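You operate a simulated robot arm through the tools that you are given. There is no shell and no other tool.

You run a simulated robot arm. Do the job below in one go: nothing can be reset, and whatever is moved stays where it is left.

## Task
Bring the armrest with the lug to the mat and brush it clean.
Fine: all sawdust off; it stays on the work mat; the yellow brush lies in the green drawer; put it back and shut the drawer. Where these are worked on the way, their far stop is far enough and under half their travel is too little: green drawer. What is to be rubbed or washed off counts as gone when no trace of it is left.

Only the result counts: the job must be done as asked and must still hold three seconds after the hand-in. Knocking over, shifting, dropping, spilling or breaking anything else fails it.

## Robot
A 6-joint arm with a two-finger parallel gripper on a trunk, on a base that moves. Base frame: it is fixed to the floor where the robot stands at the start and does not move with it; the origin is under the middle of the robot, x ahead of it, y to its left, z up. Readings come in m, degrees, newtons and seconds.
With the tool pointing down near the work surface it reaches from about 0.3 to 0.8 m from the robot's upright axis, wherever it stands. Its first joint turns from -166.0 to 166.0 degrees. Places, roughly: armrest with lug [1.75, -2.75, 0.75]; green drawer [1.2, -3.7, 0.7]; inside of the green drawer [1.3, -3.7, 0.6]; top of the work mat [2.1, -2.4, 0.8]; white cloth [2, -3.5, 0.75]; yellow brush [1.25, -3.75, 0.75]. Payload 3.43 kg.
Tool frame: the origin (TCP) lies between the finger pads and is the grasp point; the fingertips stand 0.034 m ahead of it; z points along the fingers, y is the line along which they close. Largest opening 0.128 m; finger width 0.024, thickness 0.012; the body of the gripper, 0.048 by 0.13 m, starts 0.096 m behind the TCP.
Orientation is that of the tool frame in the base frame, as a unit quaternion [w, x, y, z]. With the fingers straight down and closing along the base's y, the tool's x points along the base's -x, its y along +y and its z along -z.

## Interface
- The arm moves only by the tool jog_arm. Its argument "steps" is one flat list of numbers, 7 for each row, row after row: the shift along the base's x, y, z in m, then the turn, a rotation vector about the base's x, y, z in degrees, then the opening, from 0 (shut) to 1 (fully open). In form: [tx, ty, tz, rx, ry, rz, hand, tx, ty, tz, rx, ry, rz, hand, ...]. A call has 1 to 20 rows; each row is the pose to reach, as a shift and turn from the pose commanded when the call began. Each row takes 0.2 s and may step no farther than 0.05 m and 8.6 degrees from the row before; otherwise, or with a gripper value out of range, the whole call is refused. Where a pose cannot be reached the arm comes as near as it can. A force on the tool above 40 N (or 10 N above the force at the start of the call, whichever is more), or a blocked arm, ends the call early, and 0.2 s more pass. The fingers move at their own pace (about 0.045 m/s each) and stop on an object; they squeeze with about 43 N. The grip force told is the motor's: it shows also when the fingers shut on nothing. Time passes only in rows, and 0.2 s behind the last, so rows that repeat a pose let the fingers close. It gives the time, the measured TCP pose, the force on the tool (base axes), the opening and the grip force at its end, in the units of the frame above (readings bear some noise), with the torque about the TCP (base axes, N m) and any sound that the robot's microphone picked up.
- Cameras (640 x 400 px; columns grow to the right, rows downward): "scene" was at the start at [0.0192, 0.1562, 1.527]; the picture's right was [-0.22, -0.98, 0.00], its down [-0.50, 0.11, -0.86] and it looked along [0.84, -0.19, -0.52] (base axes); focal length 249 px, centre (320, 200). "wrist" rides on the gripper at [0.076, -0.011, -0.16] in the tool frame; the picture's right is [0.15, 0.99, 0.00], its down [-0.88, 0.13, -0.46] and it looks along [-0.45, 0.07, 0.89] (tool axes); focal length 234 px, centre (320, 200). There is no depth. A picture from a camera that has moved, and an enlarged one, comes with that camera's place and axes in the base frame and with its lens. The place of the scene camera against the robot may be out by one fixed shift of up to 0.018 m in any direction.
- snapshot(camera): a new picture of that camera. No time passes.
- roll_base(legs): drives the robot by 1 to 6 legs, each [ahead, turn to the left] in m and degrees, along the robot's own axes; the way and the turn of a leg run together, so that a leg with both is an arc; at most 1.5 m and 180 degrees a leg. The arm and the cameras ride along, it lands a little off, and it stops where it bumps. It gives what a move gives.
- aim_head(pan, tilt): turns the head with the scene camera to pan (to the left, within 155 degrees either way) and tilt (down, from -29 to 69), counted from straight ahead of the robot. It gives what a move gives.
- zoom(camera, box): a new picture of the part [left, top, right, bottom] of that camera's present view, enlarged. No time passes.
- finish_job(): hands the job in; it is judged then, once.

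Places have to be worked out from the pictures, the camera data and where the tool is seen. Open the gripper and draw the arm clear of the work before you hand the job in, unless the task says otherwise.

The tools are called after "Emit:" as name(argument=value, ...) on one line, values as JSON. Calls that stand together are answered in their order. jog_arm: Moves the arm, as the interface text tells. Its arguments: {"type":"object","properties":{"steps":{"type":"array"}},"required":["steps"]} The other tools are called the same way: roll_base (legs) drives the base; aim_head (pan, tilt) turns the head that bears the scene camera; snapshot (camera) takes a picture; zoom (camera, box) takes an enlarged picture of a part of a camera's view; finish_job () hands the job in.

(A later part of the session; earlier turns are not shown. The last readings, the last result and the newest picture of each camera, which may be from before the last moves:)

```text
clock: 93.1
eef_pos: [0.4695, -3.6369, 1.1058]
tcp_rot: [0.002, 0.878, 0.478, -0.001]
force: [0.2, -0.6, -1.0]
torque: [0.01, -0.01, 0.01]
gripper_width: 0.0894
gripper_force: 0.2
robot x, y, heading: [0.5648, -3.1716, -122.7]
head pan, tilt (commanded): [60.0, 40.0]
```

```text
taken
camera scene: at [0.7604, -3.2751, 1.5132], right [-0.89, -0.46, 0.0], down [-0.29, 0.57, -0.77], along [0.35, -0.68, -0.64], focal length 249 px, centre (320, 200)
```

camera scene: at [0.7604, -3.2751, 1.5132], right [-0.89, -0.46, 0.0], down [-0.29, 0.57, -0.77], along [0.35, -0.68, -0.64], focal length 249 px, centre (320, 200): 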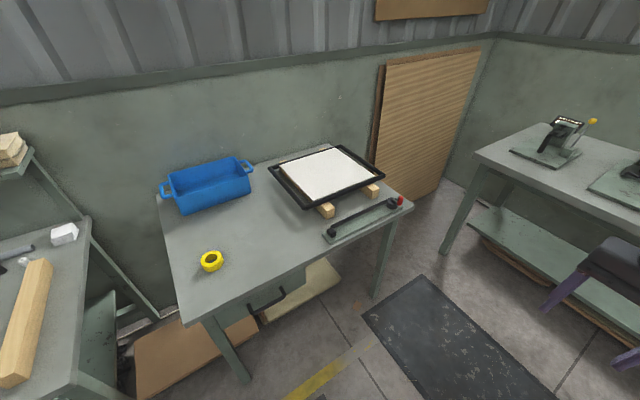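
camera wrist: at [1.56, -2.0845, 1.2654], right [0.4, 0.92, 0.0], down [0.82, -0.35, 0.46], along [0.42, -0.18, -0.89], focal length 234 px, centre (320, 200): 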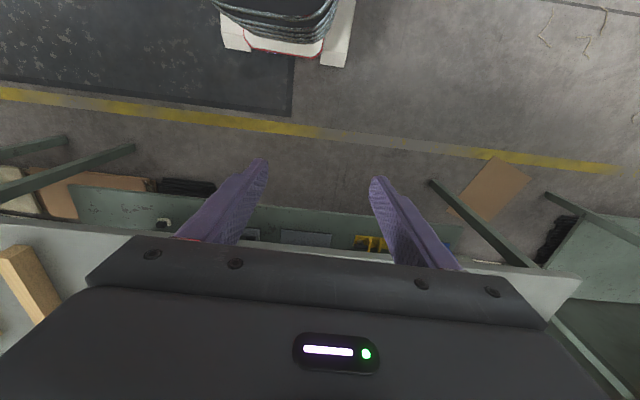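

The drawer handle shows below the table's front edge; I judge it near (1.13,−3.58), the table front line heading −121°. I turn the robot to face the table squarely and back off slightly.

Emit:
roll_base(legs=[[0, 91.9], [-0.1, 0]])

Emit:
aim_head(pan=-10, tilt=45)

Emit:
snapshot(camera="scene")

Emit:
snapshot(camera="wrist")

```text
clock: 99.9
eef_pos: [0.9865, -3.2213, 1.1084]
tcp_rot: [0.002, 0.261, 0.965, 0.0]
force: [0.4, -0.3, -0.3]
torque: [0.06, -0.01, -0.02]
gripper_width: 0.0895
gripper_force: 0.1
robot x, y, heading: [0.4972, -3.1875, -31.9]
head pan, tilt (commanded): [60.0, 40.0]
stopped in leg 2: the robot was blocked; the commanded pose is now the measured one
```

```text
clock: 101.3
eef_pos: [0.9885, -3.2203, 1.1067]
tcp_rot: [0.002, 0.26, 0.965, -0.001]
force: [-0.5, -0.4, 0.7]
torque: [-0.03, -0.02, -0.01]
gripper_width: 0.0899
gripper_force: 0.0
robot x, y, heading: [0.4937, -3.1885, -32.3]
head pan, tilt (commanded): [-10.0, 45.0]
```

```text
taken
camera scene: at [0.5791, -3.068, 1.506], right [-0.67, -0.74, 0.0], down [-0.53, 0.47, -0.71], along [0.53, -0.47, -0.71], focal length 249 px, centre (320, 200)
```

scene: 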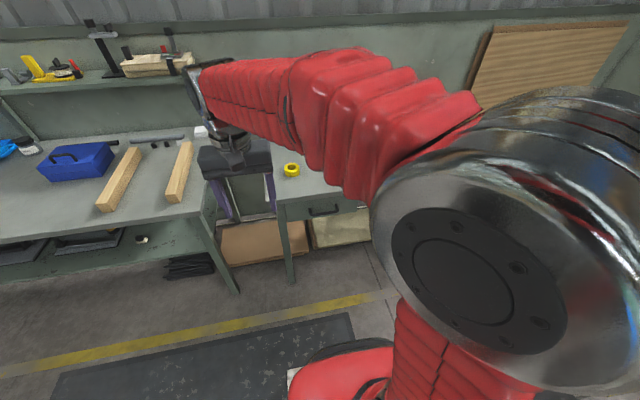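

```text
taken
camera wrist: at [0.9147, -3.1934, 1.2668], right [0.37, 0.93, 0.0], down [0.82, -0.33, 0.46], along [0.43, -0.17, -0.89], focal length 234 px, centre (320, 200)
```

wrist: 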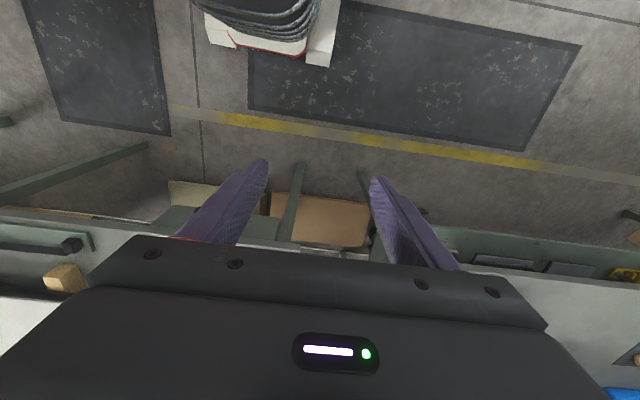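

Blocked again after ~8 cm backing; I look behind to see what is there.

Emit:
aim_head(pan=-150, tilt=55)

Emit:
snapshot(camera="scene")

Emit:
aim_head(pan=150, tilt=55)

Emit:
snapshot(camera="scene")

```text
clock: 103.5
eef_pos: [0.9887, -3.2209, 1.1072]
tcp_rot: [0.001, 0.261, 0.965, 0.0]
force: [0.1, 0.4, 0.4]
torque: [0.01, 0.01, -0.01]
gripper_width: 0.0898
gripper_force: 0.2
robot x, y, heading: [0.4969, -3.1856, -32.0]
head pan, tilt (commanded): [-150.0, 55.0]
```

```text
taken
camera scene: at [0.4465, -3.0113, 1.4926], right [0.03, 1.0, 0.0], down [0.82, -0.03, -0.57], along [-0.57, 0.02, -0.82], focal length 249 px, centre (320, 200)
```

scene: 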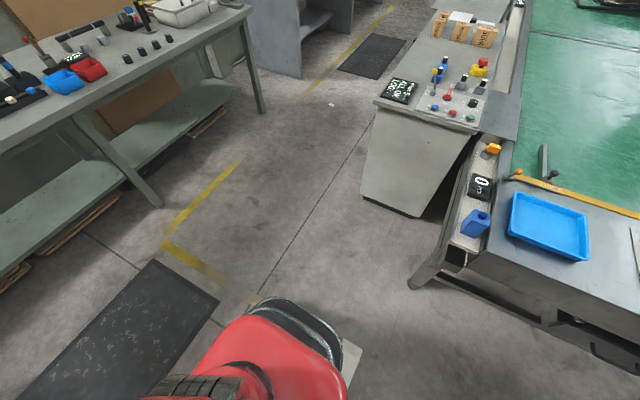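

```text
clock: 107.6
eef_pos: [0.9877, -3.2205, 1.1077]
tcp_rot: [0.003, 0.26, 0.966, 0.001]
force: [-0.3, -0.3, -0.8]
torque: [-0.01, 0.0, 0.03]
gripper_width: 0.0896
gripper_force: 0.0
robot x, y, heading: [0.4955, -3.1881, -31.7]
head pan, tilt (commanded): [150.0, 55.0]
```

```text
taken
camera scene: at [0.4847, -2.9501, 1.4926], right [0.88, 0.47, 0.0], down [0.39, -0.72, -0.57], along [-0.27, 0.51, -0.82], focal length 249 px, centre (320, 200)
```

scene: 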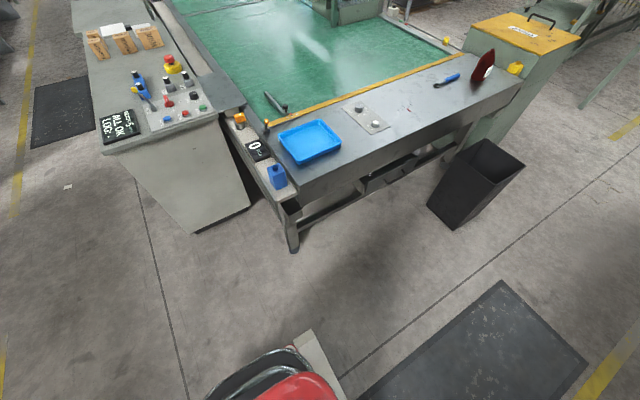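

Nothing is close behind (the bin still stands upright). The robot faces the table at 0.74 m from the handle, which I triangulate at about (1.127,−3.575, 0.69). I first yaw the tool −90° and move it in front of the handle's line at height 1.1.

Emit:
jog_arm(steps=[-0.011, -0.018, 0, 0, 0, -8.2, 0.7, -0.022, -0.036, 0, 0, 0, -16.4, 0.7, -0.033, -0.054, 0, 0, 0, -24.6, 0.7, -0.044, -0.073, 0, 0, 0, -32.8, 0.7, -0.055, -0.091, 0, 0, 0, -41, 0.7, -0.066, -0.11, 0, 0, 0, -49.2, 0.7, -0.077, -0.128, 0, 0, 0, -57.4, 0.7, -0.088, -0.147, 0, 0, 0, -65.6, 0.7, -0.099, -0.165, 0, 0, 0, -73.8, 0.7, -0.11, -0.184, 0, 0, 0, -82, 0.7, -0.12, -0.201, 0, 0, 0, -90.5, 0.7])

Emit:
snapshot(camera="wrist")

```text
clock: 110.0
eef_pos: [0.8672, -3.4218, 1.1083]
tcp_rot: [0.001, 0.87, 0.493, -0.001]
force: [0.2, -0.1, 0.4]
torque: [0.02, 0.02, -0.01]
gripper_width: 0.0897
gripper_force: 0.0
robot x, y, heading: [0.4978, -3.1861, -32.1]
head pan, tilt (commanded): [150.0, 55.0]
```

```text
taken
camera wrist: at [0.8953, -3.3519, 1.2669], right [0.92, -0.38, 0.0], down [-0.34, -0.82, 0.46], along [-0.17, -0.42, -0.89], focal length 234 px, centre (320, 200)
```

wrist: 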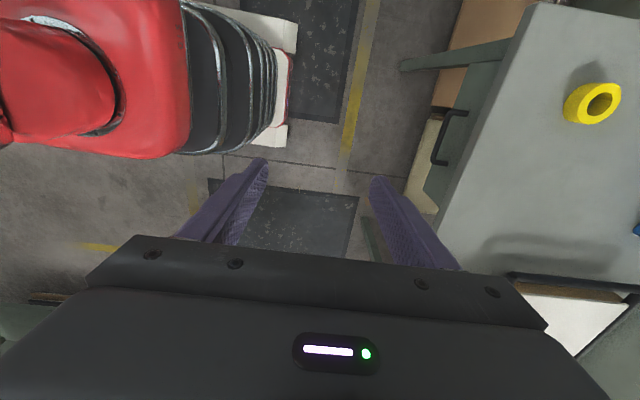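

The handle bar shows just in front of the table edge, centre around (1.115,−3.575). I pitch the tool to horizontal (pointing at the table, fingers above and below the bar) while lowering to z≈0.8, well short of the handle.

Emit:
jog_arm(steps=[0.006, -0.0037, -0.027, -4.21, -7.04, 0, 0.7, 0.0125, -0.0074, -0.054, -8.42, -14.07, 0, 0.7, 0.019, -0.011, -0.081, -12.64, -21.11, 0, 0.7, 0.025, -0.015, -0.108, -16.86, -28.14, 0, 0.7, 0.031, -0.0186, -0.135, -21.07, -35.18, 0, 0.7, 0.0375, -0.0223, -0.162, -25.29, -42.21, 0, 0.7, 0.044, -0.026, -0.19, -29.5, -49.25, 0, 0.7, 0.05, -0.03, -0.217, -33.72, -56.28, 0, 0.7, 0.056, -0.0335, -0.245, -37.93, -63.32, 0, 0.7, 0.0625, -0.037, -0.272, -42.15, -70.36, 0, 0.7, 0.069, -0.041, -0.3, -46.26, -77.22, 0, 0.7])

Emit:
snapshot(camera="wrist")

Emit:
aim_head(pan=10, tilt=45)

Emit:
snapshot(camera="scene")

```text
clock: 112.4
eef_pos: [0.9345, -3.4636, 0.8069]
tcp_rot: [0.618, 0.614, 0.348, 0.347]
force: [-0.2, -0.1, 0.6]
torque: [0.02, 0.04, 0.0]
gripper_width: 0.0895
gripper_force: 0.0
out of reach, approached as far as the arm can: row 6, 7, 8, 9, 10
robot x, y, heading: [0.4959, -3.1876, -31.7]
head pan, tilt (commanded): [150.0, 55.0]
```

```text
taken
camera wrist: at [0.837, -3.3171, 0.7954], right [0.07, 0.13, 0.99], down [-0.85, -0.52, 0.13], along [0.53, -0.85, 0.07], focal length 234 px, centre (320, 200)
```

wrist: 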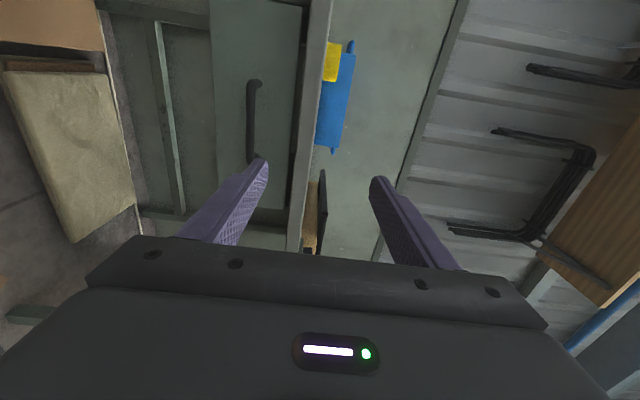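

```text
clock: 114.6
eef_pos: [0.9365, -3.4637, 0.8084]
tcp_rot: [0.618, 0.614, 0.348, 0.347]
force: [0.1, 0.7, -0.1]
torque: [-0.02, 0.0, 0.02]
gripper_width: 0.0896
gripper_force: 0.0
robot x, y, heading: [0.497, -3.1865, -32.0]
head pan, tilt (commanded): [10.0, 45.0]
```

```text
taken
camera scene: at [0.5942, -3.0442, 1.506], right [-0.37, -0.93, 0.0], down [-0.66, 0.26, -0.71], along [0.66, -0.26, -0.71], focal length 249 px, centre (320, 200)
```

scene: 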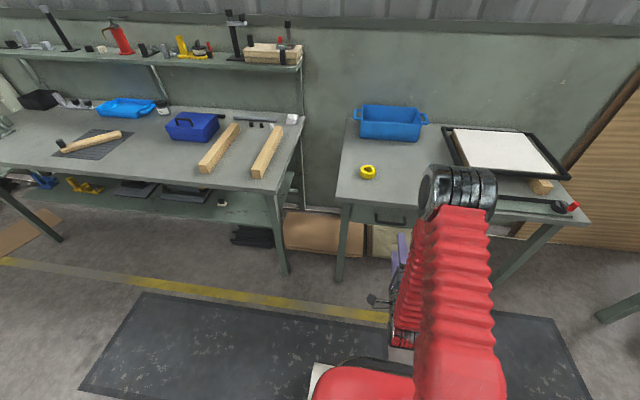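

The tool is horizontal and on the handle's line; I place the bar at u≈2.78 (about (1.11,−3.567)), z≈0.705. I narrow the opening and move to 6 cm before it at bar height.

Emit:
jog_arm(steps=[0.0, 0.0, -0.04, 0, 0, 0, 0.5, 0.02, -0.012, -0.08, 0, 0, 0, 0.5, 0.05, -0.03, -0.103, 0, 0, 0, 0.5, 0.085, -0.051, -0.103, 0, 0, 0, 0.5, 0.12, -0.072, -0.103, 0, 0, 0, 0.5, 0.12, -0.072, -0.103, 0, 0, 0, 0.5])

Emit:
snapshot(camera="wrist")

Emit:
zoom(camera="scene", box=[320, 150, 480, 250])

```text
clock: 116.0
eef_pos: [1.0562, -3.5363, 0.7048]
tcp_rot: [0.617, 0.615, 0.348, 0.347]
force: [-0.5, 0.7, -0.4]
torque: [-0.02, -0.01, 0.03]
gripper_width: 0.0642
gripper_force: 0.2
robot x, y, heading: [0.497, -3.1875, -31.8]
head pan, tilt (commanded): [10.0, 45.0]
```

```text
taken
camera wrist: at [0.9571, -3.3897, 0.6919], right [0.08, 0.13, 0.99], down [-0.85, -0.52, 0.13], along [0.53, -0.85, 0.07], focal length 234 px, centre (320, 200)
```

wrist: 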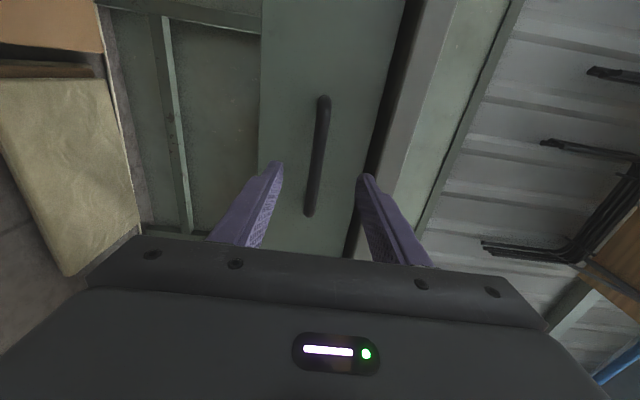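

```text
4.00 times, centred on (400, 200) of scene
camera zoom: at [0.5943, -3.0443, 1.506], right [-0.37, -0.93, 0.0], down [-0.66, 0.26, -0.71], along [0.66, -0.26, -0.71], focal length 997 px, centre (0, 200)
```

zoom: 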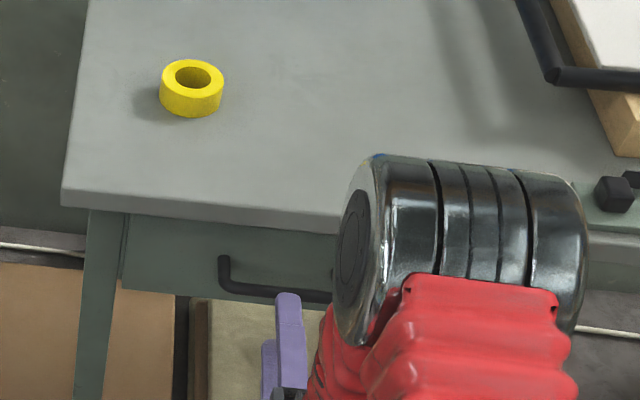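

The bar is between the fingers, a few mm low. I move 5 cm forward (tips stay short of the drawer front) and close on the bar.

Emit:
jog_arm(steps=[0.013, -0.0075, -0.003, 0, 0, 0, 0.5, 0.026, -0.015, -0.003, 0, 0, 0, 0.5, 0.035, -0.0205, -0.003, 0, 0, 0, 0.5, 0.043, -0.0256, -0.003, 0, 0, 0, 0.5])

Emit:
snapshot(camera="wrist")

```text
clock: 117.0
eef_pos: [1.1005, -3.5612, 0.7021]
tcp_rot: [0.617, 0.615, 0.348, 0.347]
force: [0.2, -0.4, 0.4]
torque: [0.0, 0.01, 0.0]
gripper_width: 0.0641
gripper_force: 0.0
robot x, y, heading: [0.4951, -3.1863, -31.8]
head pan, tilt (commanded): [10.0, 45.0]
```

```text
taken
camera wrist: at [1.001, -3.4141, 0.6895], right [0.08, 0.13, 0.99], down [-0.85, -0.52, 0.13], along [0.53, -0.85, 0.07], focal length 234 px, centre (320, 200)
```

wrist: 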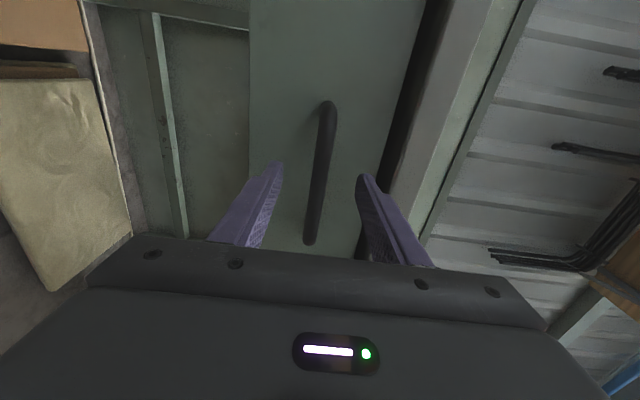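

The bar lies between the pads about at the TCP. I close the fingers on it.

Emit:
jog_arm(steps=[0, 0, 0, 0, 0, 0, 0.3, 0, 0, 0, 0, 0, 0, 0.1, 0, 0, 0, 0, 0, 0, 0, 0, 0, 0, 0, 0, 0, 0, 0, 0, 0, 0, 0, 0, 0])

Emit:
snapshot(camera="wrist")

```text
clock: 118.2
eef_pos: [1.0993, -3.5609, 0.6987]
tcp_rot: [0.616, 0.616, 0.349, 0.346]
force: [-1.0, 0.1, -9.4]
torque: [0.36, 0.07, 0.03]
gripper_width: 0.0137
gripper_force: 44.8
robot x, y, heading: [0.4957, -3.1871, -31.7]
head pan, tilt (commanded): [10.0, 45.0]
```

```text
taken
camera wrist: at [1.0006, -3.4139, 0.6888], right [0.08, 0.13, 0.99], down [-0.84, -0.52, 0.13], along [0.53, -0.85, 0.07], focal length 234 px, centre (320, 200)
```

wrist: 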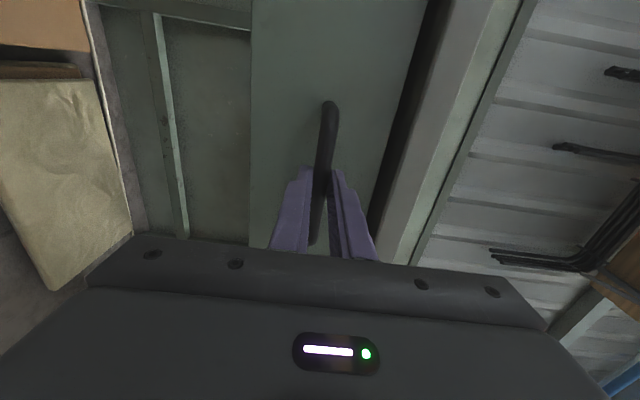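

Held at 0.0137 m. I ease down 3 mm and pull the drawer straight out by 10 cm first.

Emit:
jog_arm(steps=[0, 0, -0.003, 0, 0, 0, 0, -0.0172, 0.0102, -0.003, 0, 0, 0, 0, -0.0344, 0.0205, -0.003, 0, 0, 0, 0, -0.0515, 0.0307, -0.003, 0, 0, 0, 0, -0.0687, 0.041, -0.003, 0, 0, 0, 0, -0.0859, 0.0512, -0.003, 0, 0, 0, 0])

Emit:
snapshot(camera="wrist")

Emit:
snapshot(camera="scene")

```text
clock: 119.6
eef_pos: [1.0139, -3.5101, 0.6998]
tcp_rot: [0.617, 0.614, 0.349, 0.347]
force: [1.4, -1.4, 12.4]
torque: [0.1, -0.36, -0.87]
gripper_width: 0.0137
gripper_force: 45.6
robot x, y, heading: [0.4991, -3.1898, -32.0]
head pan, tilt (commanded): [10.0, 45.0]
```

```text
taken
camera wrist: at [0.9152, -3.364, 0.6877], right [0.07, 0.13, 0.99], down [-0.85, -0.52, 0.13], along [0.53, -0.85, 0.07], focal length 234 px, centre (320, 200)
```

wrist: 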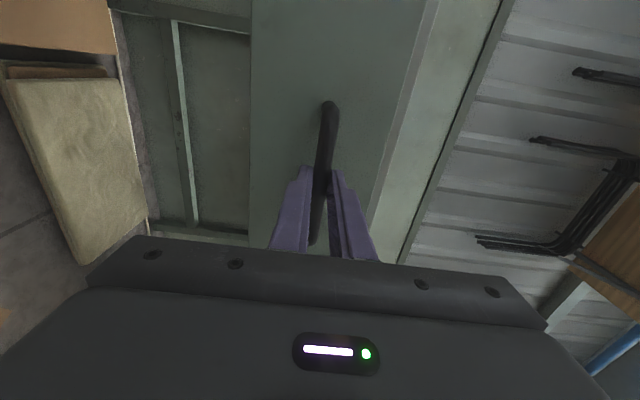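

```text
taken
camera scene: at [0.594, -3.0442, 1.506], right [-0.37, -0.93, 0.0], down [-0.66, 0.26, -0.71], along [0.66, -0.26, -0.71], focal length 249 px, centre (320, 200)
```

scene: 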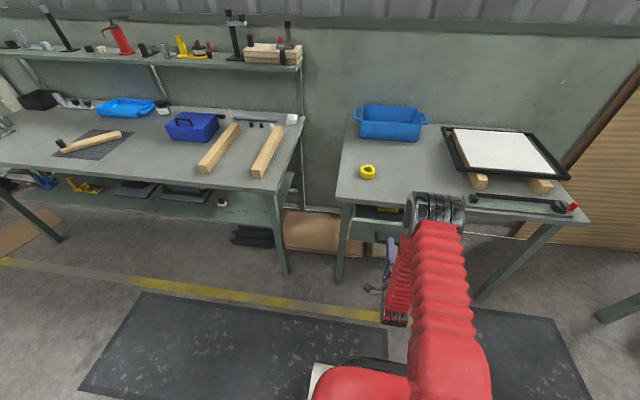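

The drawer slides out with it (10 cm, yellow inside visible). I raise 1.5 mm and pull 10 cm more.

Emit:
jog_arm(steps=[-0.0172, 0.0102, 0.0015, 0, 0, 0, 0, -0.0344, 0.0205, 0.0015, 0, 0, 0, 0, -0.0515, 0.0307, 0.0015, 0, 0, 0, 0, -0.0687, 0.041, 0.0015, 0, 0, 0, 0, -0.0859, 0.0512, 0.0015, 0, 0, 0, 0])

Emit:
snapshot(camera="scene")

```text
clock: 120.8
eef_pos: [0.9439, -3.4702, 0.6999]
tcp_rot: [0.611, 0.62, 0.351, 0.346]
force: [0.8, 2.1, -22.6]
torque: [0.38, 0.37, -1.13]
gripper_width: 0.0135
gripper_force: 44.6
out of reach, approached as far as the arm can: row 5
robot x, y, heading: [0.4971, -3.1859, -31.9]
head pan, tilt (commanded): [10.0, 45.0]
```

```text
taken
camera scene: at [0.5948, -3.0446, 1.5059], right [-0.37, -0.93, 0.0], down [-0.66, 0.26, -0.71], along [0.66, -0.26, -0.71], focal length 249 px, centre (320, 200)
```

scene: 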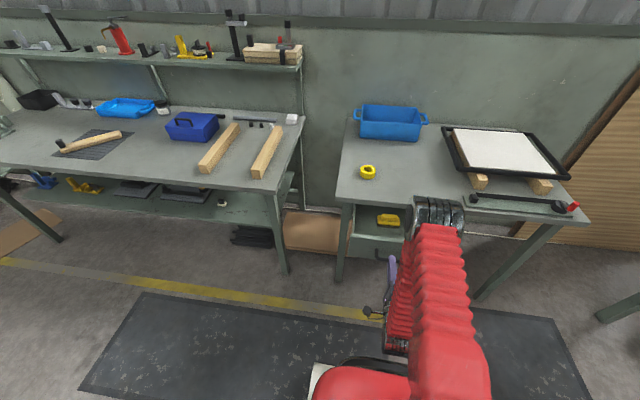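

The arm reached its inner limit with the drawer ~18 cm out; the yellow brush shows in the drawer. I ease the arm slightly forward to relieve force and look closer.

Emit:
jog_arm(steps=[0.012, -0.007, 0, 0, 0, 0, 0, 0.017, -0.0102, 0, 0, 0, 0, 0])

Emit:
zoom(camera="scene", box=[330, 170, 450, 275])

```text
clock: 121.6
eef_pos: [0.9608, -3.4792, 0.6992]
tcp_rot: [0.613, 0.617, 0.351, 0.345]
force: [0.4, -0.7, -7.5]
torque: [0.28, 0.04, 0.04]
gripper_width: 0.0136
gripper_force: 45.0
robot x, y, heading: [0.4959, -3.1855, -32.0]
head pan, tilt (commanded): [10.0, 45.0]
stopped in row 2: the force on the tool passed its limit at 41 N (the readings are from after the stop); the commanded pose is now the measured one
```

```text
3.81 times, centred on (390, 222) of scene
camera zoom: at [0.5944, -3.0444, 1.506], right [-0.37, -0.93, 0.0], down [-0.66, 0.26, -0.71], along [0.66, -0.26, -0.71], focal length 950 px, centre (53, 114)
```

zoom: 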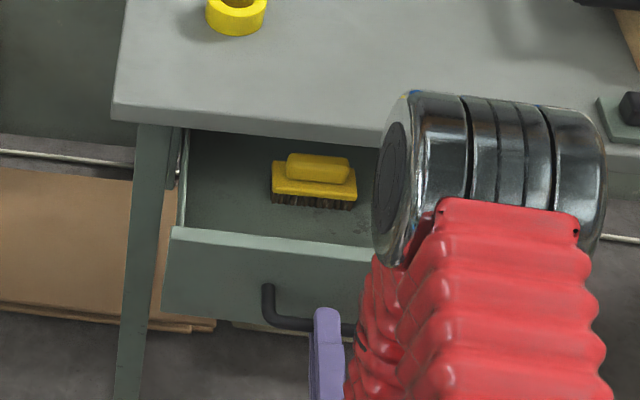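

The drawer is ~16 cm out; the brush (block brush, handle block on top, bristles down) still sits about under the table edge, so I need it farther out. I will release the bar, slip sideways off it, raise, and then grip the drawer front's top edge with the tool pointing down, where the arm can pull closer in.

Emit:
jog_arm(steps=[0, 0, 0, 0, 0, 0, 0.4, 0, 0, 0, 0, 0, 0, 0.5, 0, 0, 0, 0, 0, 0, 0.5, 0, 0, 0, 0, 0, 0, 0.5])

Emit:
snapshot(camera="wrist")

```text
clock: 122.6
eef_pos: [0.9625, -3.48, 0.7013]
tcp_rot: [0.614, 0.617, 0.35, 0.346]
force: [0.4, -0.4, -0.4]
torque: [-0.05, 0.0, -0.04]
gripper_width: 0.0641
gripper_force: 0.0
robot x, y, heading: [0.4991, -3.1895, -31.9]
head pan, tilt (commanded): [10.0, 45.0]
```

```text
taken
camera wrist: at [0.8624, -3.3334, 0.6909], right [0.08, 0.12, 0.99], down [-0.84, -0.52, 0.14], along [0.53, -0.85, 0.06], focal length 234 px, centre (320, 200)
```

wrist: 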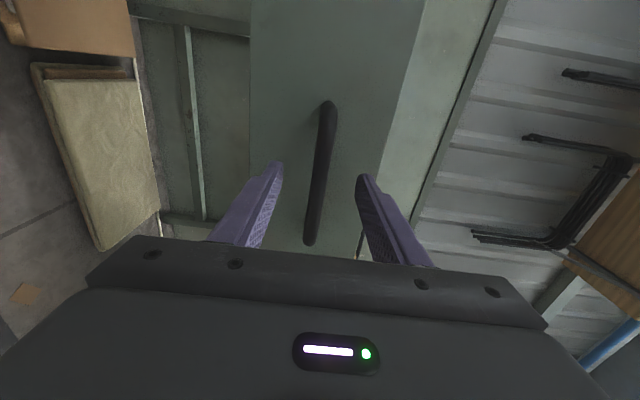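

Released. I slip the fingers sideways 9–10 cm to the left off the bar, then straight up.

Emit:
jog_arm(steps=[0.018, 0.03, 0, 0, 0, 0, 0.5, 0.036, 0.06, 0, 0, 0, 0, 0.5, 0.054, 0.09, 0, 0, 0, 0, 0.5, 0.054, 0.09, 0, 0, 0, 0, 0.5, 0.052, 0.091, 0.045, 0, 0, 0, 0.5, 0.05, 0.093, 0.09, 0, 0, 0, 0.5, 0.048, 0.094, 0.135, 0, 0, 0, 0.5, 0.046, 0.095, 0.18, 0, 0, 0, 0.5, 0.044, 0.096, 0.225, 0, 0, 0, 0.5, 0.042, 0.097, 0.27, 0, 0, 0, 0.5])

Emit:
snapshot(camera="wrist")

Emit:
zoom(camera="scene", box=[310, 150, 470, 275])

```text
clock: 124.8
eef_pos: [1.0254, -3.3861, 0.9659]
tcp_rot: [0.613, 0.618, 0.35, 0.345]
force: [0.1, -0.2, -0.3]
torque: [0.0, -0.01, 0.01]
gripper_width: 0.064
gripper_force: 0.0
out of reach, approached as far as the arm can: row 9, 10
robot x, y, heading: [0.4988, -3.1875, -32.0]
head pan, tilt (commanded): [10.0, 45.0]
```

```text
taken
camera wrist: at [0.9266, -3.2401, 0.9566], right [0.08, 0.12, 0.99], down [-0.84, -0.52, 0.14], along [0.53, -0.85, 0.06], focal length 234 px, centre (320, 200)
```

wrist: 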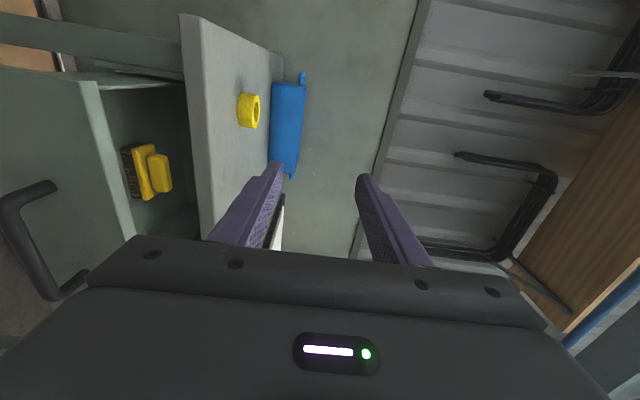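

```text
3.20 times, centred on (390, 212) of scene
camera zoom: at [0.5943, -3.0443, 1.5059], right [-0.37, -0.93, 0.0], down [-0.66, 0.26, -0.71], along [0.66, -0.26, -0.71], focal length 798 px, centre (96, 160)
```

zoom: 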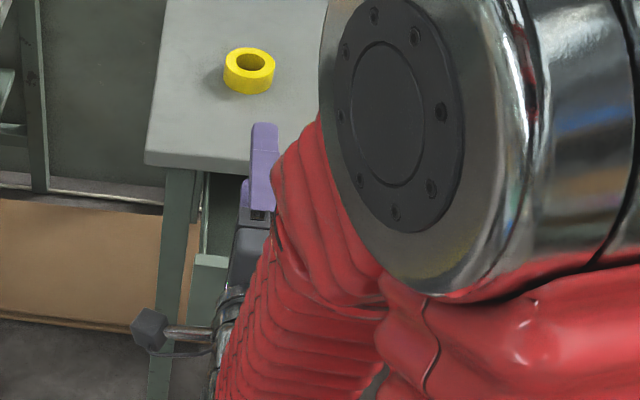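

From the wrist view the brush (bristles down, handle block up) lies mid-drawer, near u≈2.80, z top ≈0.72. I pitch the tool back to straight down while moving over the drawer's front panel (top edge z≈0.756).

Emit:
jog_arm(steps=[0.012, -0.016, 0.01, 4.21, 7.04, 0, 0.5, 0.02, -0.03, 0.015, 8.42, 14.07, 0, 0.5, 0.02, -0.043, 0.02, 12.64, 21.11, 0, 0.5, 0.018, -0.055, 0.02, 16.86, 28.14, 0, 0.5, 0.016, -0.066, 0.015, 21.07, 35.18, 0, 0.5, 0.014, -0.077, 0.01, 25.29, 42.21, 0, 0.5, 0.011, -0.088, 0, 29.5, 49.25, 0, 0.5, 0.008, -0.099, -0.01, 33.72, 56.28, 0, 0.5, 0.004, -0.108, -0.02, 37.93, 63.32, 0, 0.5, 0, -0.116, -0.03, 42.15, 70.36, 0, 0.5, -0.004, -0.1235, -0.04, 46.26, 77.22, 0, 0.5])

Emit:
snapshot(camera="wrist")

Emit:
snapshot(camera="scene")

```text
clock: 127.2
eef_pos: [1.0013, -3.4991, 0.8924]
tcp_rot: [0.079, 0.864, 0.492, -0.077]
force: [-1.2, -0.3, 0.3]
torque: [-0.06, 0.01, 0.02]
gripper_width: 0.064
gripper_force: 0.1
out of reach, approached as far as the arm can: row 6, 7, 8, 9, 10, 11
robot x, y, heading: [0.4987, -3.1904, -31.7]
head pan, tilt (commanded): [10.0, 45.0]
```

```text
taken
camera wrist: at [1.0386, -3.3972, 1.0319], right [0.93, -0.38, 0.03], down [-0.31, -0.71, 0.64], along [-0.22, -0.6, -0.77], focal length 234 px, centre (320, 200)
```

wrist: 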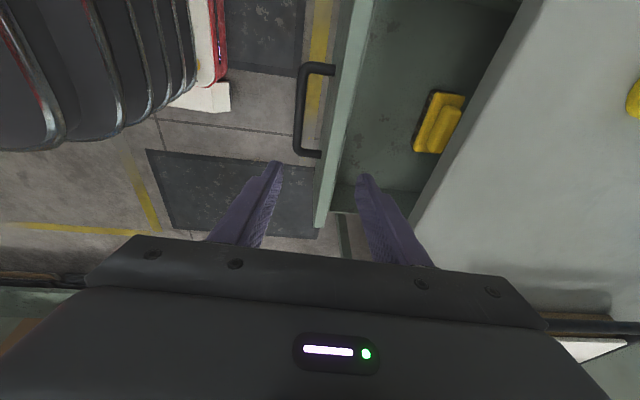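

```text
taken
camera scene: at [0.594, -3.0442, 1.506], right [-0.37, -0.93, 0.0], down [-0.66, 0.26, -0.71], along [0.66, -0.26, -0.71], focal length 249 px, centre (320, 200)
```

scene: 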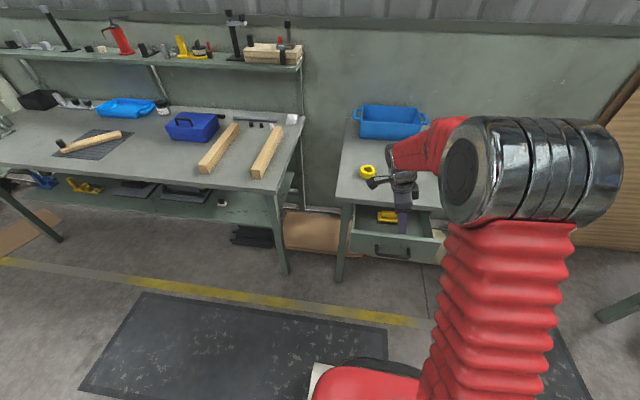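

The tool is nearly down but leans ~12° to the right because some rows were out of reach. I re-send the same pose for two rows to let it settle.

Emit:
jog_arm(steps=[0, 0, 0, 0, 0, 0, 0.5, 0, 0, 0, 0, 0, 0, 0.5, 0, 0, 0, 0, 0, 0, 0.5])

```text
clock: 128.0
eef_pos: [1.0023, -3.4985, 0.8922]
tcp_rot: [0.077, 0.864, 0.492, -0.077]
force: [0.1, 0.0, -0.2]
torque: [-0.01, -0.01, -0.01]
gripper_width: 0.0641
gripper_force: 0.1
robot x, y, heading: [0.4989, -3.1901, -31.9]
head pan, tilt (commanded): [10.0, 45.0]
```

The pose has settled there, so I will correct the tilt explicitly. First a zoom on the drawer front edge to place the grip.

Emit:
zoom(camera="wrist", box=[270, 0, 510, 150])

Emit:
jog_arm(steps=[0, 0, 0.01, 6.12, -1.59, 0, 0.5, 0, 0, 0.02, 12.24, -3.18, 0, 0.5, 0, 0, 0.02, 12.24, -3.18, 0, 0.5])

Emit:
snapshot(camera="wrist")

```text
2.67 times, centred on (390, 75) of wrist
camera zoom: at [1.0386, -3.3973, 1.0318], right [0.93, -0.38, 0.03], down [-0.31, -0.71, 0.64], along [-0.22, -0.6, -0.77], focal length 624 px, centre (133, 533)
```

zoom: 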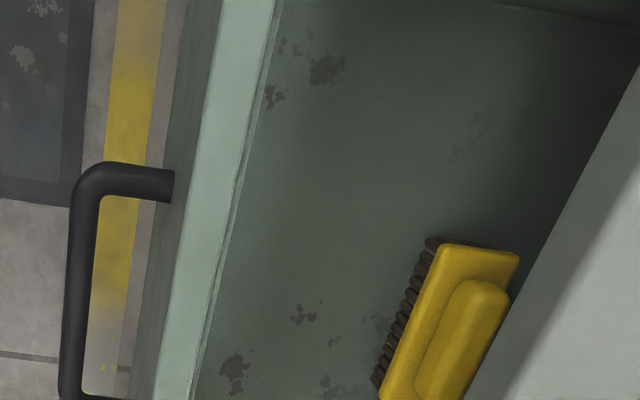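

```text
clock: 128.8
eef_pos: [1.0026, -3.4994, 0.8925]
tcp_rot: [0.079, 0.864, 0.492, -0.076]
force: [0.2, 0.1, -0.4]
torque: [0.01, 0.0, -0.02]
gripper_width: 0.064
gripper_force: 0.1
out of reach, approached as far as the arm can: row 1, 2, 3
robot x, y, heading: [0.4972, -3.1907, -32.1]
head pan, tilt (commanded): [10.0, 45.0]
```

```text
taken
camera wrist: at [1.0386, -3.3973, 1.0318], right [0.93, -0.38, 0.03], down [-0.31, -0.71, 0.64], along [-0.22, -0.6, -0.77], focal length 234 px, centre (320, 200)
```

wrist: 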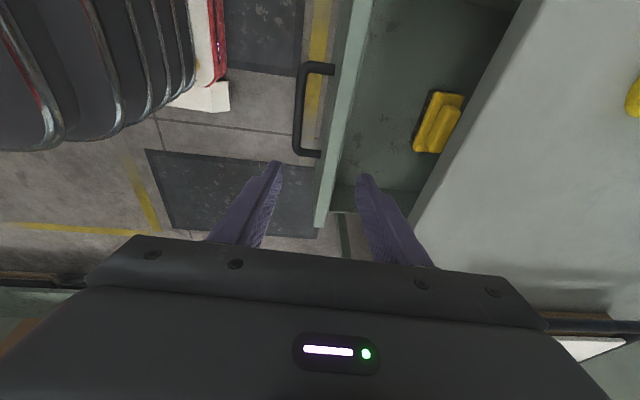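

The arm refuses the upright pose here, likely a wrist joint limit after the pitch. I raise and yaw back +40° while correcting the tilt to free the wrist.

Emit:
jog_arm(steps=[0, 0, 0.04, 0, 0, 0, 0.5, 0, 0, 0.08, 0, 0, 7, 0.5, 0, 0, 0.12, 0, 0, 14, 0.5, 0, 0, 0.12, 0, 0, 21, 0.5, 0, 0, 0.12, 0, 0, 28, 0.5, 0, 0, 0.12, 0, 0, 35, 0.5, 0, 0, 0.12, 0, 0, 42, 0.5])

Emit:
snapshot(camera="scene")

```text
clock: 130.4
eef_pos: [1.0024, -3.4876, 0.9988]
tcp_rot: [0.121, 0.629, 0.764, -0.083]
force: [0.4, 0.7, 0.1]
torque: [-0.01, -0.03, 0.0]
gripper_width: 0.0641
gripper_force: 0.1
out of reach, approached as far as the arm can: row 2, 3, 4, 5, 6, 7
robot x, y, heading: [0.4947, -3.1857, -31.7]
head pan, tilt (commanded): [10.0, 45.0]
```

```text
taken
camera scene: at [0.5941, -3.0442, 1.506], right [-0.37, -0.93, 0.0], down [-0.66, 0.26, -0.71], along [0.66, -0.26, -0.71], focal length 249 px, centre (320, 200)
```

scene: 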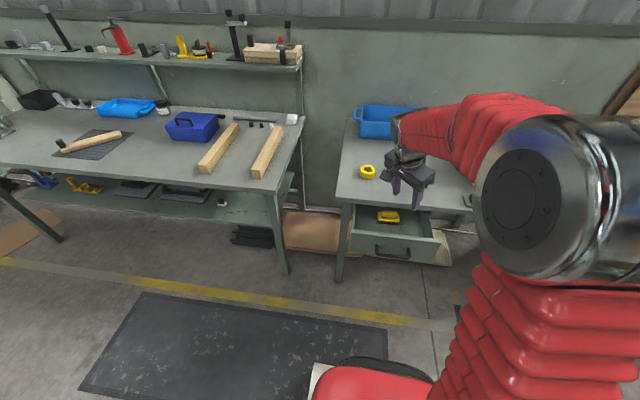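

Yaw is free but the sideways lean persists (~17°). I move towards the robot's original carrying pose (closer in, higher) while asking for the upright tool, to get the wrist off its limit.

Emit:
jog_arm(steps=[-0.01, 0.029, 0.02, 4, 1.2, 0, 0.5, -0.02, 0.058, 0.04, 8, 2.4, 0, 0.5, -0.03, 0.087, 0.06, 12, 3.5, 0, 0.5, -0.04, 0.116, 0.08, 16.2, 4.66, 0, 0.5, -0.05, 0.145, 0.1, 16.2, 4.66, 0, 0.5, -0.06, 0.174, 0.1, 16.2, 4.66, 0, 0.5])

Emit:
snapshot(camera="scene")

```text
clock: 131.8
eef_pos: [0.9401, -3.3104, 1.0708]
tcp_rot: [0.082, 0.631, 0.765, -0.102]
force: [0.3, -0.7, -0.5]
torque: [-0.03, 0.03, 0.0]
gripper_width: 0.064
gripper_force: 0.2
out of reach, approached as far as the arm can: row 1, 2, 3, 4, 5, 6
robot x, y, heading: [0.4961, -3.189, -32.1]
head pan, tilt (commanded): [10.0, 45.0]
```

```text
taken
camera scene: at [0.5942, -3.0442, 1.5059], right [-0.37, -0.93, 0.0], down [-0.66, 0.26, -0.71], along [0.66, -0.26, -0.71], focal length 249 px, centre (320, 200)
```

scene: 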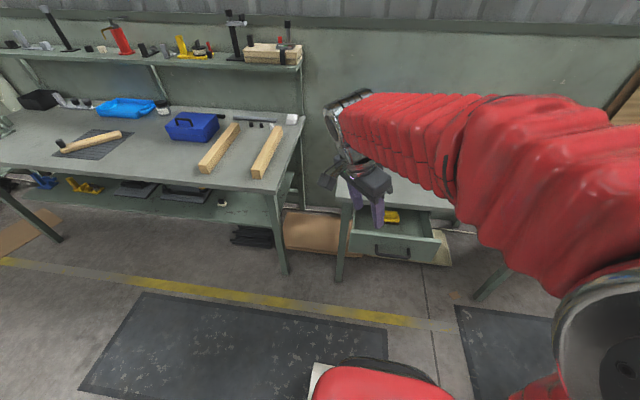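

Reading the joint geometry from the leaning: the wrist has flipped (forearm roll at its limit, ~14° short of upright). To unflip it I swing the tool about the forearm axis to point right, then through straight ahead to the left, then down. First: swing to the right.

Emit:
jog_arm(steps=[0.005, -0.0353, 0.0125, -8.25, -1.158, 0, 0.5, 0.0096, -0.0685, 0.0299, -16.5, -2.316, 0, 0.5, 0.0139, -0.0988, 0.052, -24.75, -3.474, 0, 0.5, 0.0176, -0.1256, 0.0783, -33, -4.632, 0, 0.5, 0.0208, -0.1485, 0.1084, -41.25, -5.79, 0, 0.5, 0.0234, -0.1665, 0.1412, -49.5, -6.948, 0, 0.5, 0.0253, -0.18, 0.1765, -57.75, -8.106, 0, 0.5, 0.0264, -0.188, 0.2137, -66, -9.264, 0, 0.5, 0.0268, -0.1907, 0.2512, -74.25, -10.42, 0, 0.5])

Emit:
snapshot(camera="scene")

```text
clock: 133.8
eef_pos: [0.9657, -3.5025, 1.3219]
tcp_rot: [0.511, 0.459, 0.538, -0.489]
force: [-0.4, 0.2, 0.8]
torque: [-0.01, -0.01, 0.03]
gripper_width: 0.0637
gripper_force: 0.0
robot x, y, heading: [0.4974, -3.188, -31.8]
head pan, tilt (commanded): [10.0, 45.0]
```

```text
taken
camera scene: at [0.594, -3.0441, 1.506], right [-0.37, -0.93, 0.0], down [-0.66, 0.26, -0.71], along [0.66, -0.26, -0.71], focal length 249 px, centre (320, 200)
```

scene: 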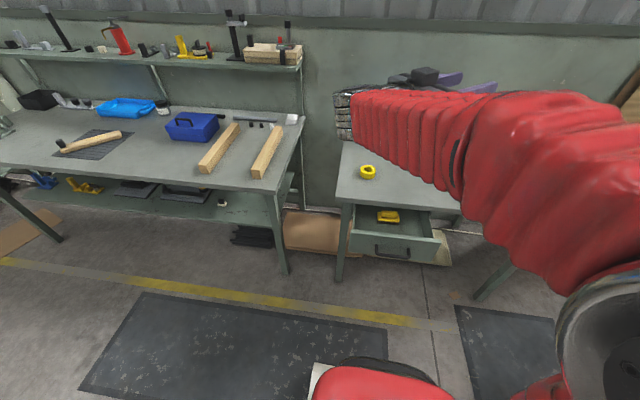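

The whole swing was reachable, which confirms the wrist flip. Before crossing to the left I want the forearm's direction, so I look at it from another head angle.

Emit:
aim_head(pan=-40, tilt=40)

Emit:
snapshot(camera="scene")

Emit:
aim_head(pan=-60, tilt=60)

Emit:
snapshot(camera="scene")

```text
clock: 135.0
eef_pos: [0.9666, -3.504, 1.3201]
tcp_rot: [0.51, 0.459, 0.539, -0.488]
force: [0.7, 1.1, 0.1]
torque: [0.02, -0.02, -0.02]
gripper_width: 0.064
gripper_force: 0.0
robot x, y, heading: [0.4979, -3.1872, -32.0]
head pan, tilt (commanded): [-40.0, 40.0]
```

```text
taken
camera scene: at [0.545, -3.0945, 1.5132], right [-0.95, -0.31, 0.0], down [-0.2, 0.61, -0.77], along [0.24, -0.73, -0.64], focal length 249 px, centre (320, 200)
```

scene: 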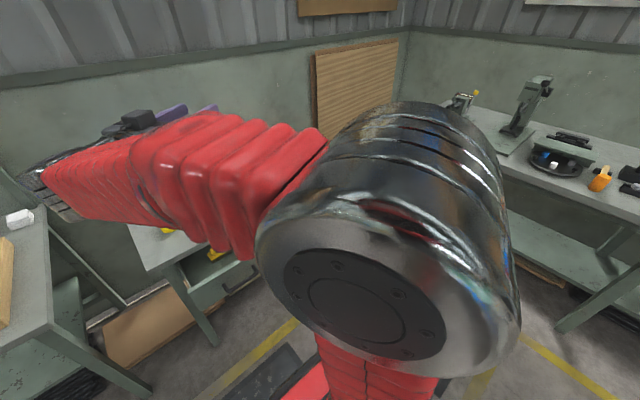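

```text
clock: 135.8
eef_pos: [0.9658, -3.5042, 1.32]
tcp_rot: [0.511, 0.458, 0.54, -0.487]
force: [1.1, 0.5, 0.2]
torque: [-0.01, 0.02, -0.01]
gripper_width: 0.0641
gripper_force: 0.1
robot x, y, heading: [0.5009, -3.1915, -31.9]
head pan, tilt (commanded): [-60.0, 60.0]
```

```text
taken
camera scene: at [0.5164, -3.0804, 1.4865], right [-1.0, 0.03, 0.0], down [0.03, 0.87, -0.5], along [-0.02, -0.5, -0.87], focal length 249 px, centre (320, 200)
```

scene: 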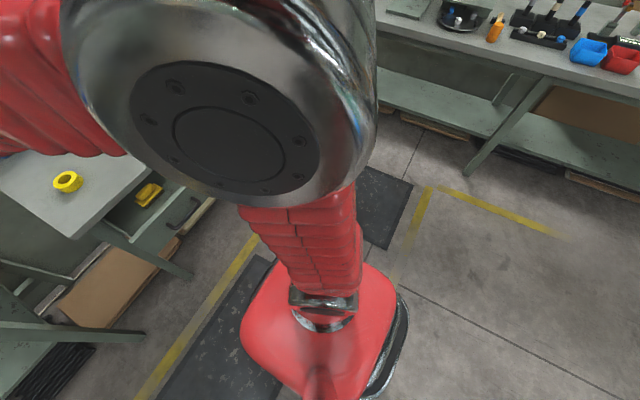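

From the two views the elbow cap is at ≈(0.55,−3.15,1.42), so the forearm runs heading ≈−2°, 14° downward. Now I sweep the tool from pointing right, through the forearm's line, to the left, keeping the wrist centre about still.

Emit:
jog_arm(steps=[0.037, 0.0067, -0.0094, 2.08, 0.21, 8.29, 0.5, 0.0725, 0.0189, -0.0186, 4.16, 0.43, 16.57, 0.5, 0.1059, 0.0365, -0.0275, 6.23, 0.64, 24.86, 0.5, 0.1363, 0.0591, -0.0357, 8.31, 0.86, 33.14, 0.5, 0.1632, 0.086, -0.0431, 10.39, 1.07, 41.43, 0.5, 0.1857, 0.1168, -0.0495, 12.47, 1.28, 49.71, 0.5, 0.2037, 0.1508, -0.0549, 14.54, 1.5, 58.0, 0.5, 0.2165, 0.1871, -0.059, 16.62, 1.71, 66.28, 0.5, 0.2238, 0.2251, -0.0618, 18.7, 1.92, 74.57, 0.5, 0.2257, 0.2638, -0.0632, 20.78, 2.14, 82.85, 0.5, 0.2219, 0.3024, -0.0633, 22.85, 2.35, 91.14, 0.5, 0.2126, 0.34, -0.0619, 24.93, 2.57, 99.42, 0.5, 0.198, 0.3758, -0.0592, 27.01, 2.78, 107.71, 0.5, 0.1784, 0.409, -0.0551, 29.09, 2.99, 115.99, 0.5, 0.1543, 0.4389, -0.0498, 31.16, 3.21, 124.28, 0.5, 0.1262, 0.4647, -0.0434, 33.24, 3.42, 132.56, 0.5])

Emit:
aim_head(pan=10, tilt=45)

Emit:
snapshot(camera="scene")

```text
clock: 139.2
eef_pos: [1.0913, -3.0376, 1.2769]
tcp_rot: [0.511, -0.212, 0.735, 0.392]
force: [0.4, 0.2, -0.1]
torque: [-0.01, -0.02, 0.01]
gripper_width: 0.0641
gripper_force: 0.0
robot x, y, heading: [0.4948, -3.1877, -31.8]
head pan, tilt (commanded): [-60.0, 60.0]
```

```text
clock: 140.6
eef_pos: [1.092, -3.0388, 1.2761]
tcp_rot: [0.513, -0.211, 0.735, 0.39]
force: [0.3, -1.0, -0.5]
torque: [-0.02, -0.01, 0.0]
gripper_width: 0.0639
gripper_force: 0.0
robot x, y, heading: [0.4969, -3.1867, -32.0]
head pan, tilt (commanded): [10.0, 45.0]
```

```text
taken
camera scene: at [0.594, -3.0441, 1.5059], right [-0.37, -0.93, 0.0], down [-0.66, 0.26, -0.71], along [0.66, -0.26, -0.71], focal length 249 px, centre (320, 200)
```

scene: 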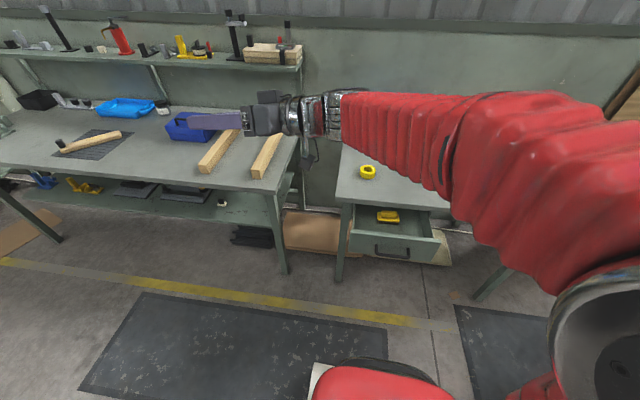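

Everything was reached; the tool now points forward-left, so the wrist should be back on its original side. I rotate about the forearm axis to bring the tool from left to down.

Emit:
jog_arm(steps=[-0.0073, -0.0019, -0.0291, -7.94, 0.28, 1.98, 0.5, -0.0147, -0.0081, -0.0575, -15.88, 0.56, 3.97, 0.5, -0.0218, -0.0184, -0.0845, -23.82, 0.84, 5.95, 0.5, -0.0286, -0.0327, -0.1096, -31.76, 1.12, 7.94, 0.5, -0.035, -0.0506, -0.1324, -39.7, 1.39, 9.92, 0.5, -0.0408, -0.0717, -0.1523, -47.64, 1.67, 11.9, 0.5, -0.0458, -0.0957, -0.169, -55.58, 1.95, 13.89, 0.5, -0.0501, -0.1221, -0.182, -63.52, 2.23, 15.87, 0.5, -0.0534, -0.1502, -0.1911, -71.46, 2.51, 17.86, 0.5, -0.0558, -0.1796, -0.1962, -79.4, 2.79, 19.84, 0.5, -0.0572, -0.2089, -0.1972, -87.1, 3.06, 21.8, 0.5])

Emit:
snapshot(camera="scene")

```text
clock: 143.0
eef_pos: [1.0316, -3.2378, 1.0685]
tcp_rot: [0.202, -0.596, 0.774, -0.068]
force: [-0.6, 0.7, -1.1]
torque: [0.02, -0.02, 0.01]
gripper_width: 0.0642
gripper_force: 0.0
out of reach, approached as far as the arm can: row 10, 11
robot x, y, heading: [0.503, -3.1896, -31.6]
head pan, tilt (commanded): [10.0, 45.0]
```

```text
taken
camera scene: at [0.594, -3.0441, 1.506], right [-0.37, -0.93, 0.0], down [-0.66, 0.26, -0.71], along [0.66, -0.26, -0.71], focal length 249 px, centre (320, 200)
```

scene: 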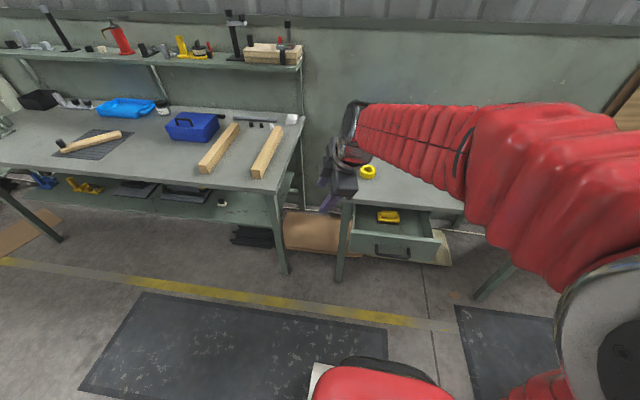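

Again it stopped ~14° short, now from the left, so the crossing went around the singular direction instead of through it (I must pass through it in the vertical plane, where the roll limit blocks the wrong branch). I first swing the tool about the forearm axis from down-left via left up to pointing ahead and up.

Emit:
jog_arm(steps=[0.0062, 0.0303, 0.0095, 8.04, -0.99, -2.02, 0.5, 0.0134, 0.0589, 0.0231, 16.09, -1.97, -4.04, 0.5, 0.0211, 0.0852, 0.0404, 24.13, -2.96, -6.06, 0.5, 0.0294, 0.1087, 0.0613, 32.17, -3.94, -8.08, 0.5, 0.038, 0.1288, 0.085, 40.22, -4.93, -10.1, 0.5, 0.0469, 0.1453, 0.1113, 48.26, -5.91, -12.13, 0.5, 0.0556, 0.1576, 0.1395, 56.3, -6.9, -14.15, 0.5, 0.0643, 0.1659, 0.1692, 64.34, -7.88, -16.17, 0.5, 0.0725, 0.1696, 0.1996, 72.39, -8.87, -18.19, 0.5, 0.0803, 0.1689, 0.2301, 80.43, -9.86, -20.21, 0.5, 0.0874, 0.1638, 0.2601, 88.47, -10.84, -22.23, 0.5, 0.0937, 0.1545, 0.2891, 96.52, -11.83, -24.25, 0.5, 0.0992, 0.1411, 0.3164, 104.56, -12.81, -26.27, 0.5, 0.1035, 0.124, 0.3414, 112.6, -13.8, -28.29, 0.5, 0.1067, 0.1035, 0.3635, 120.65, -14.78, -30.32, 0.5, 0.1088, 0.0803, 0.3825, 128.69, -15.77, -32.34, 0.5, 0.1097, 0.0546, 0.3977, 136.73, -16.75, -34.36, 0.5, 0.1094, 0.0273, 0.4092, 144.77, -17.74, -36.38, 0.5, 0.108, -0.0013, 0.4163, 152.82, -18.72, -38.4, 0.5, 0.1053, -0.0303, 0.4193, 160.86, -19.71, -40.42, 0.5])

Emit:
snapshot(camera="scene")

```text
clock: 147.2
eef_pos: [1.1378, -3.2696, 1.4874]
tcp_rot: [0.666, 0.321, 0.27, 0.616]
force: [0.1, 0.6, -0.3]
torque: [0.01, -0.02, 0.02]
gripper_width: 0.0641
gripper_force: 0.0
robot x, y, heading: [0.4926, -3.1876, -31.9]
head pan, tilt (commanded): [10.0, 45.0]
```

```text
taken
camera scene: at [0.594, -3.0441, 1.506], right [-0.37, -0.93, 0.0], down [-0.66, 0.26, -0.71], along [0.66, -0.26, -0.71], focal length 249 px, centre (320, 200)
```

scene: 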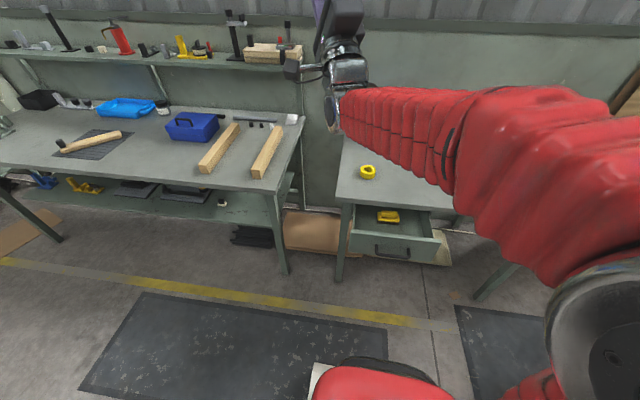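

The tool points ahead and up (heading −7°, elev. 40°), all reachable. Now I pitch it down in that vertical plane through the forearm's line, which should put the wrist back on its good side.

Emit:
jog_arm(steps=[0.0218, -0.0027, -0.0304, 1.01, 8.22, 0, 0.5, 0.0391, -0.0048, -0.0637, 2.02, 16.45, 0, 0.5, 0.0514, -0.0063, -0.0992, 3.03, 24.66, 0, 0.5, 0.0585, -0.0072, -0.136, 4.04, 32.88, 0, 0.5, 0.0603, -0.0074, -0.1736, 5.05, 41.11, 0, 0.5, 0.0567, -0.007, -0.2109, 6.06, 49.33, 0, 0.5, 0.0473, -0.0058, -0.2488, 7.11, 57.86, 0, 0.5, 0.0337, -0.0041, -0.2822, 8.08, 65.77, 0, 0.5, 0.0157, -0.0019, -0.3134, 9.05, 73.67, 0, 0.5])

Emit:
snapshot(camera="scene")

```text
clock: 149.2
eef_pos: [1.1518, -3.2698, 1.1756]
tcp_rot: [0.345, 0.673, 0.571, 0.318]
force: [-0.2, 0.2, -0.9]
torque: [0.01, 0.0, 0.0]
gripper_width: 0.0641
gripper_force: 0.0
robot x, y, heading: [0.4996, -3.1916, -31.9]
head pan, tilt (commanded): [10.0, 45.0]
```

```text
taken
camera scene: at [0.594, -3.0441, 1.506], right [-0.37, -0.93, 0.0], down [-0.66, 0.26, -0.71], along [0.66, -0.26, -0.71], focal length 249 px, centre (320, 200)
```

scene: 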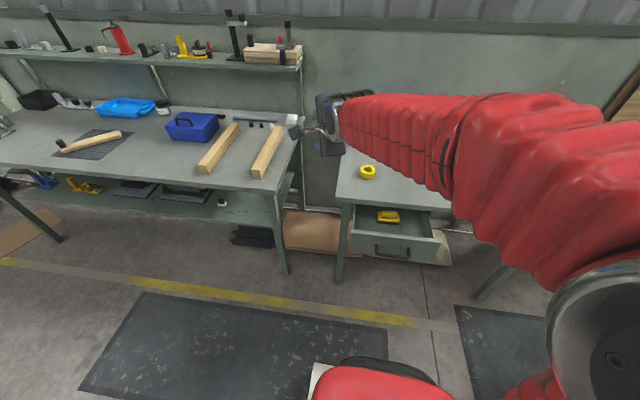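

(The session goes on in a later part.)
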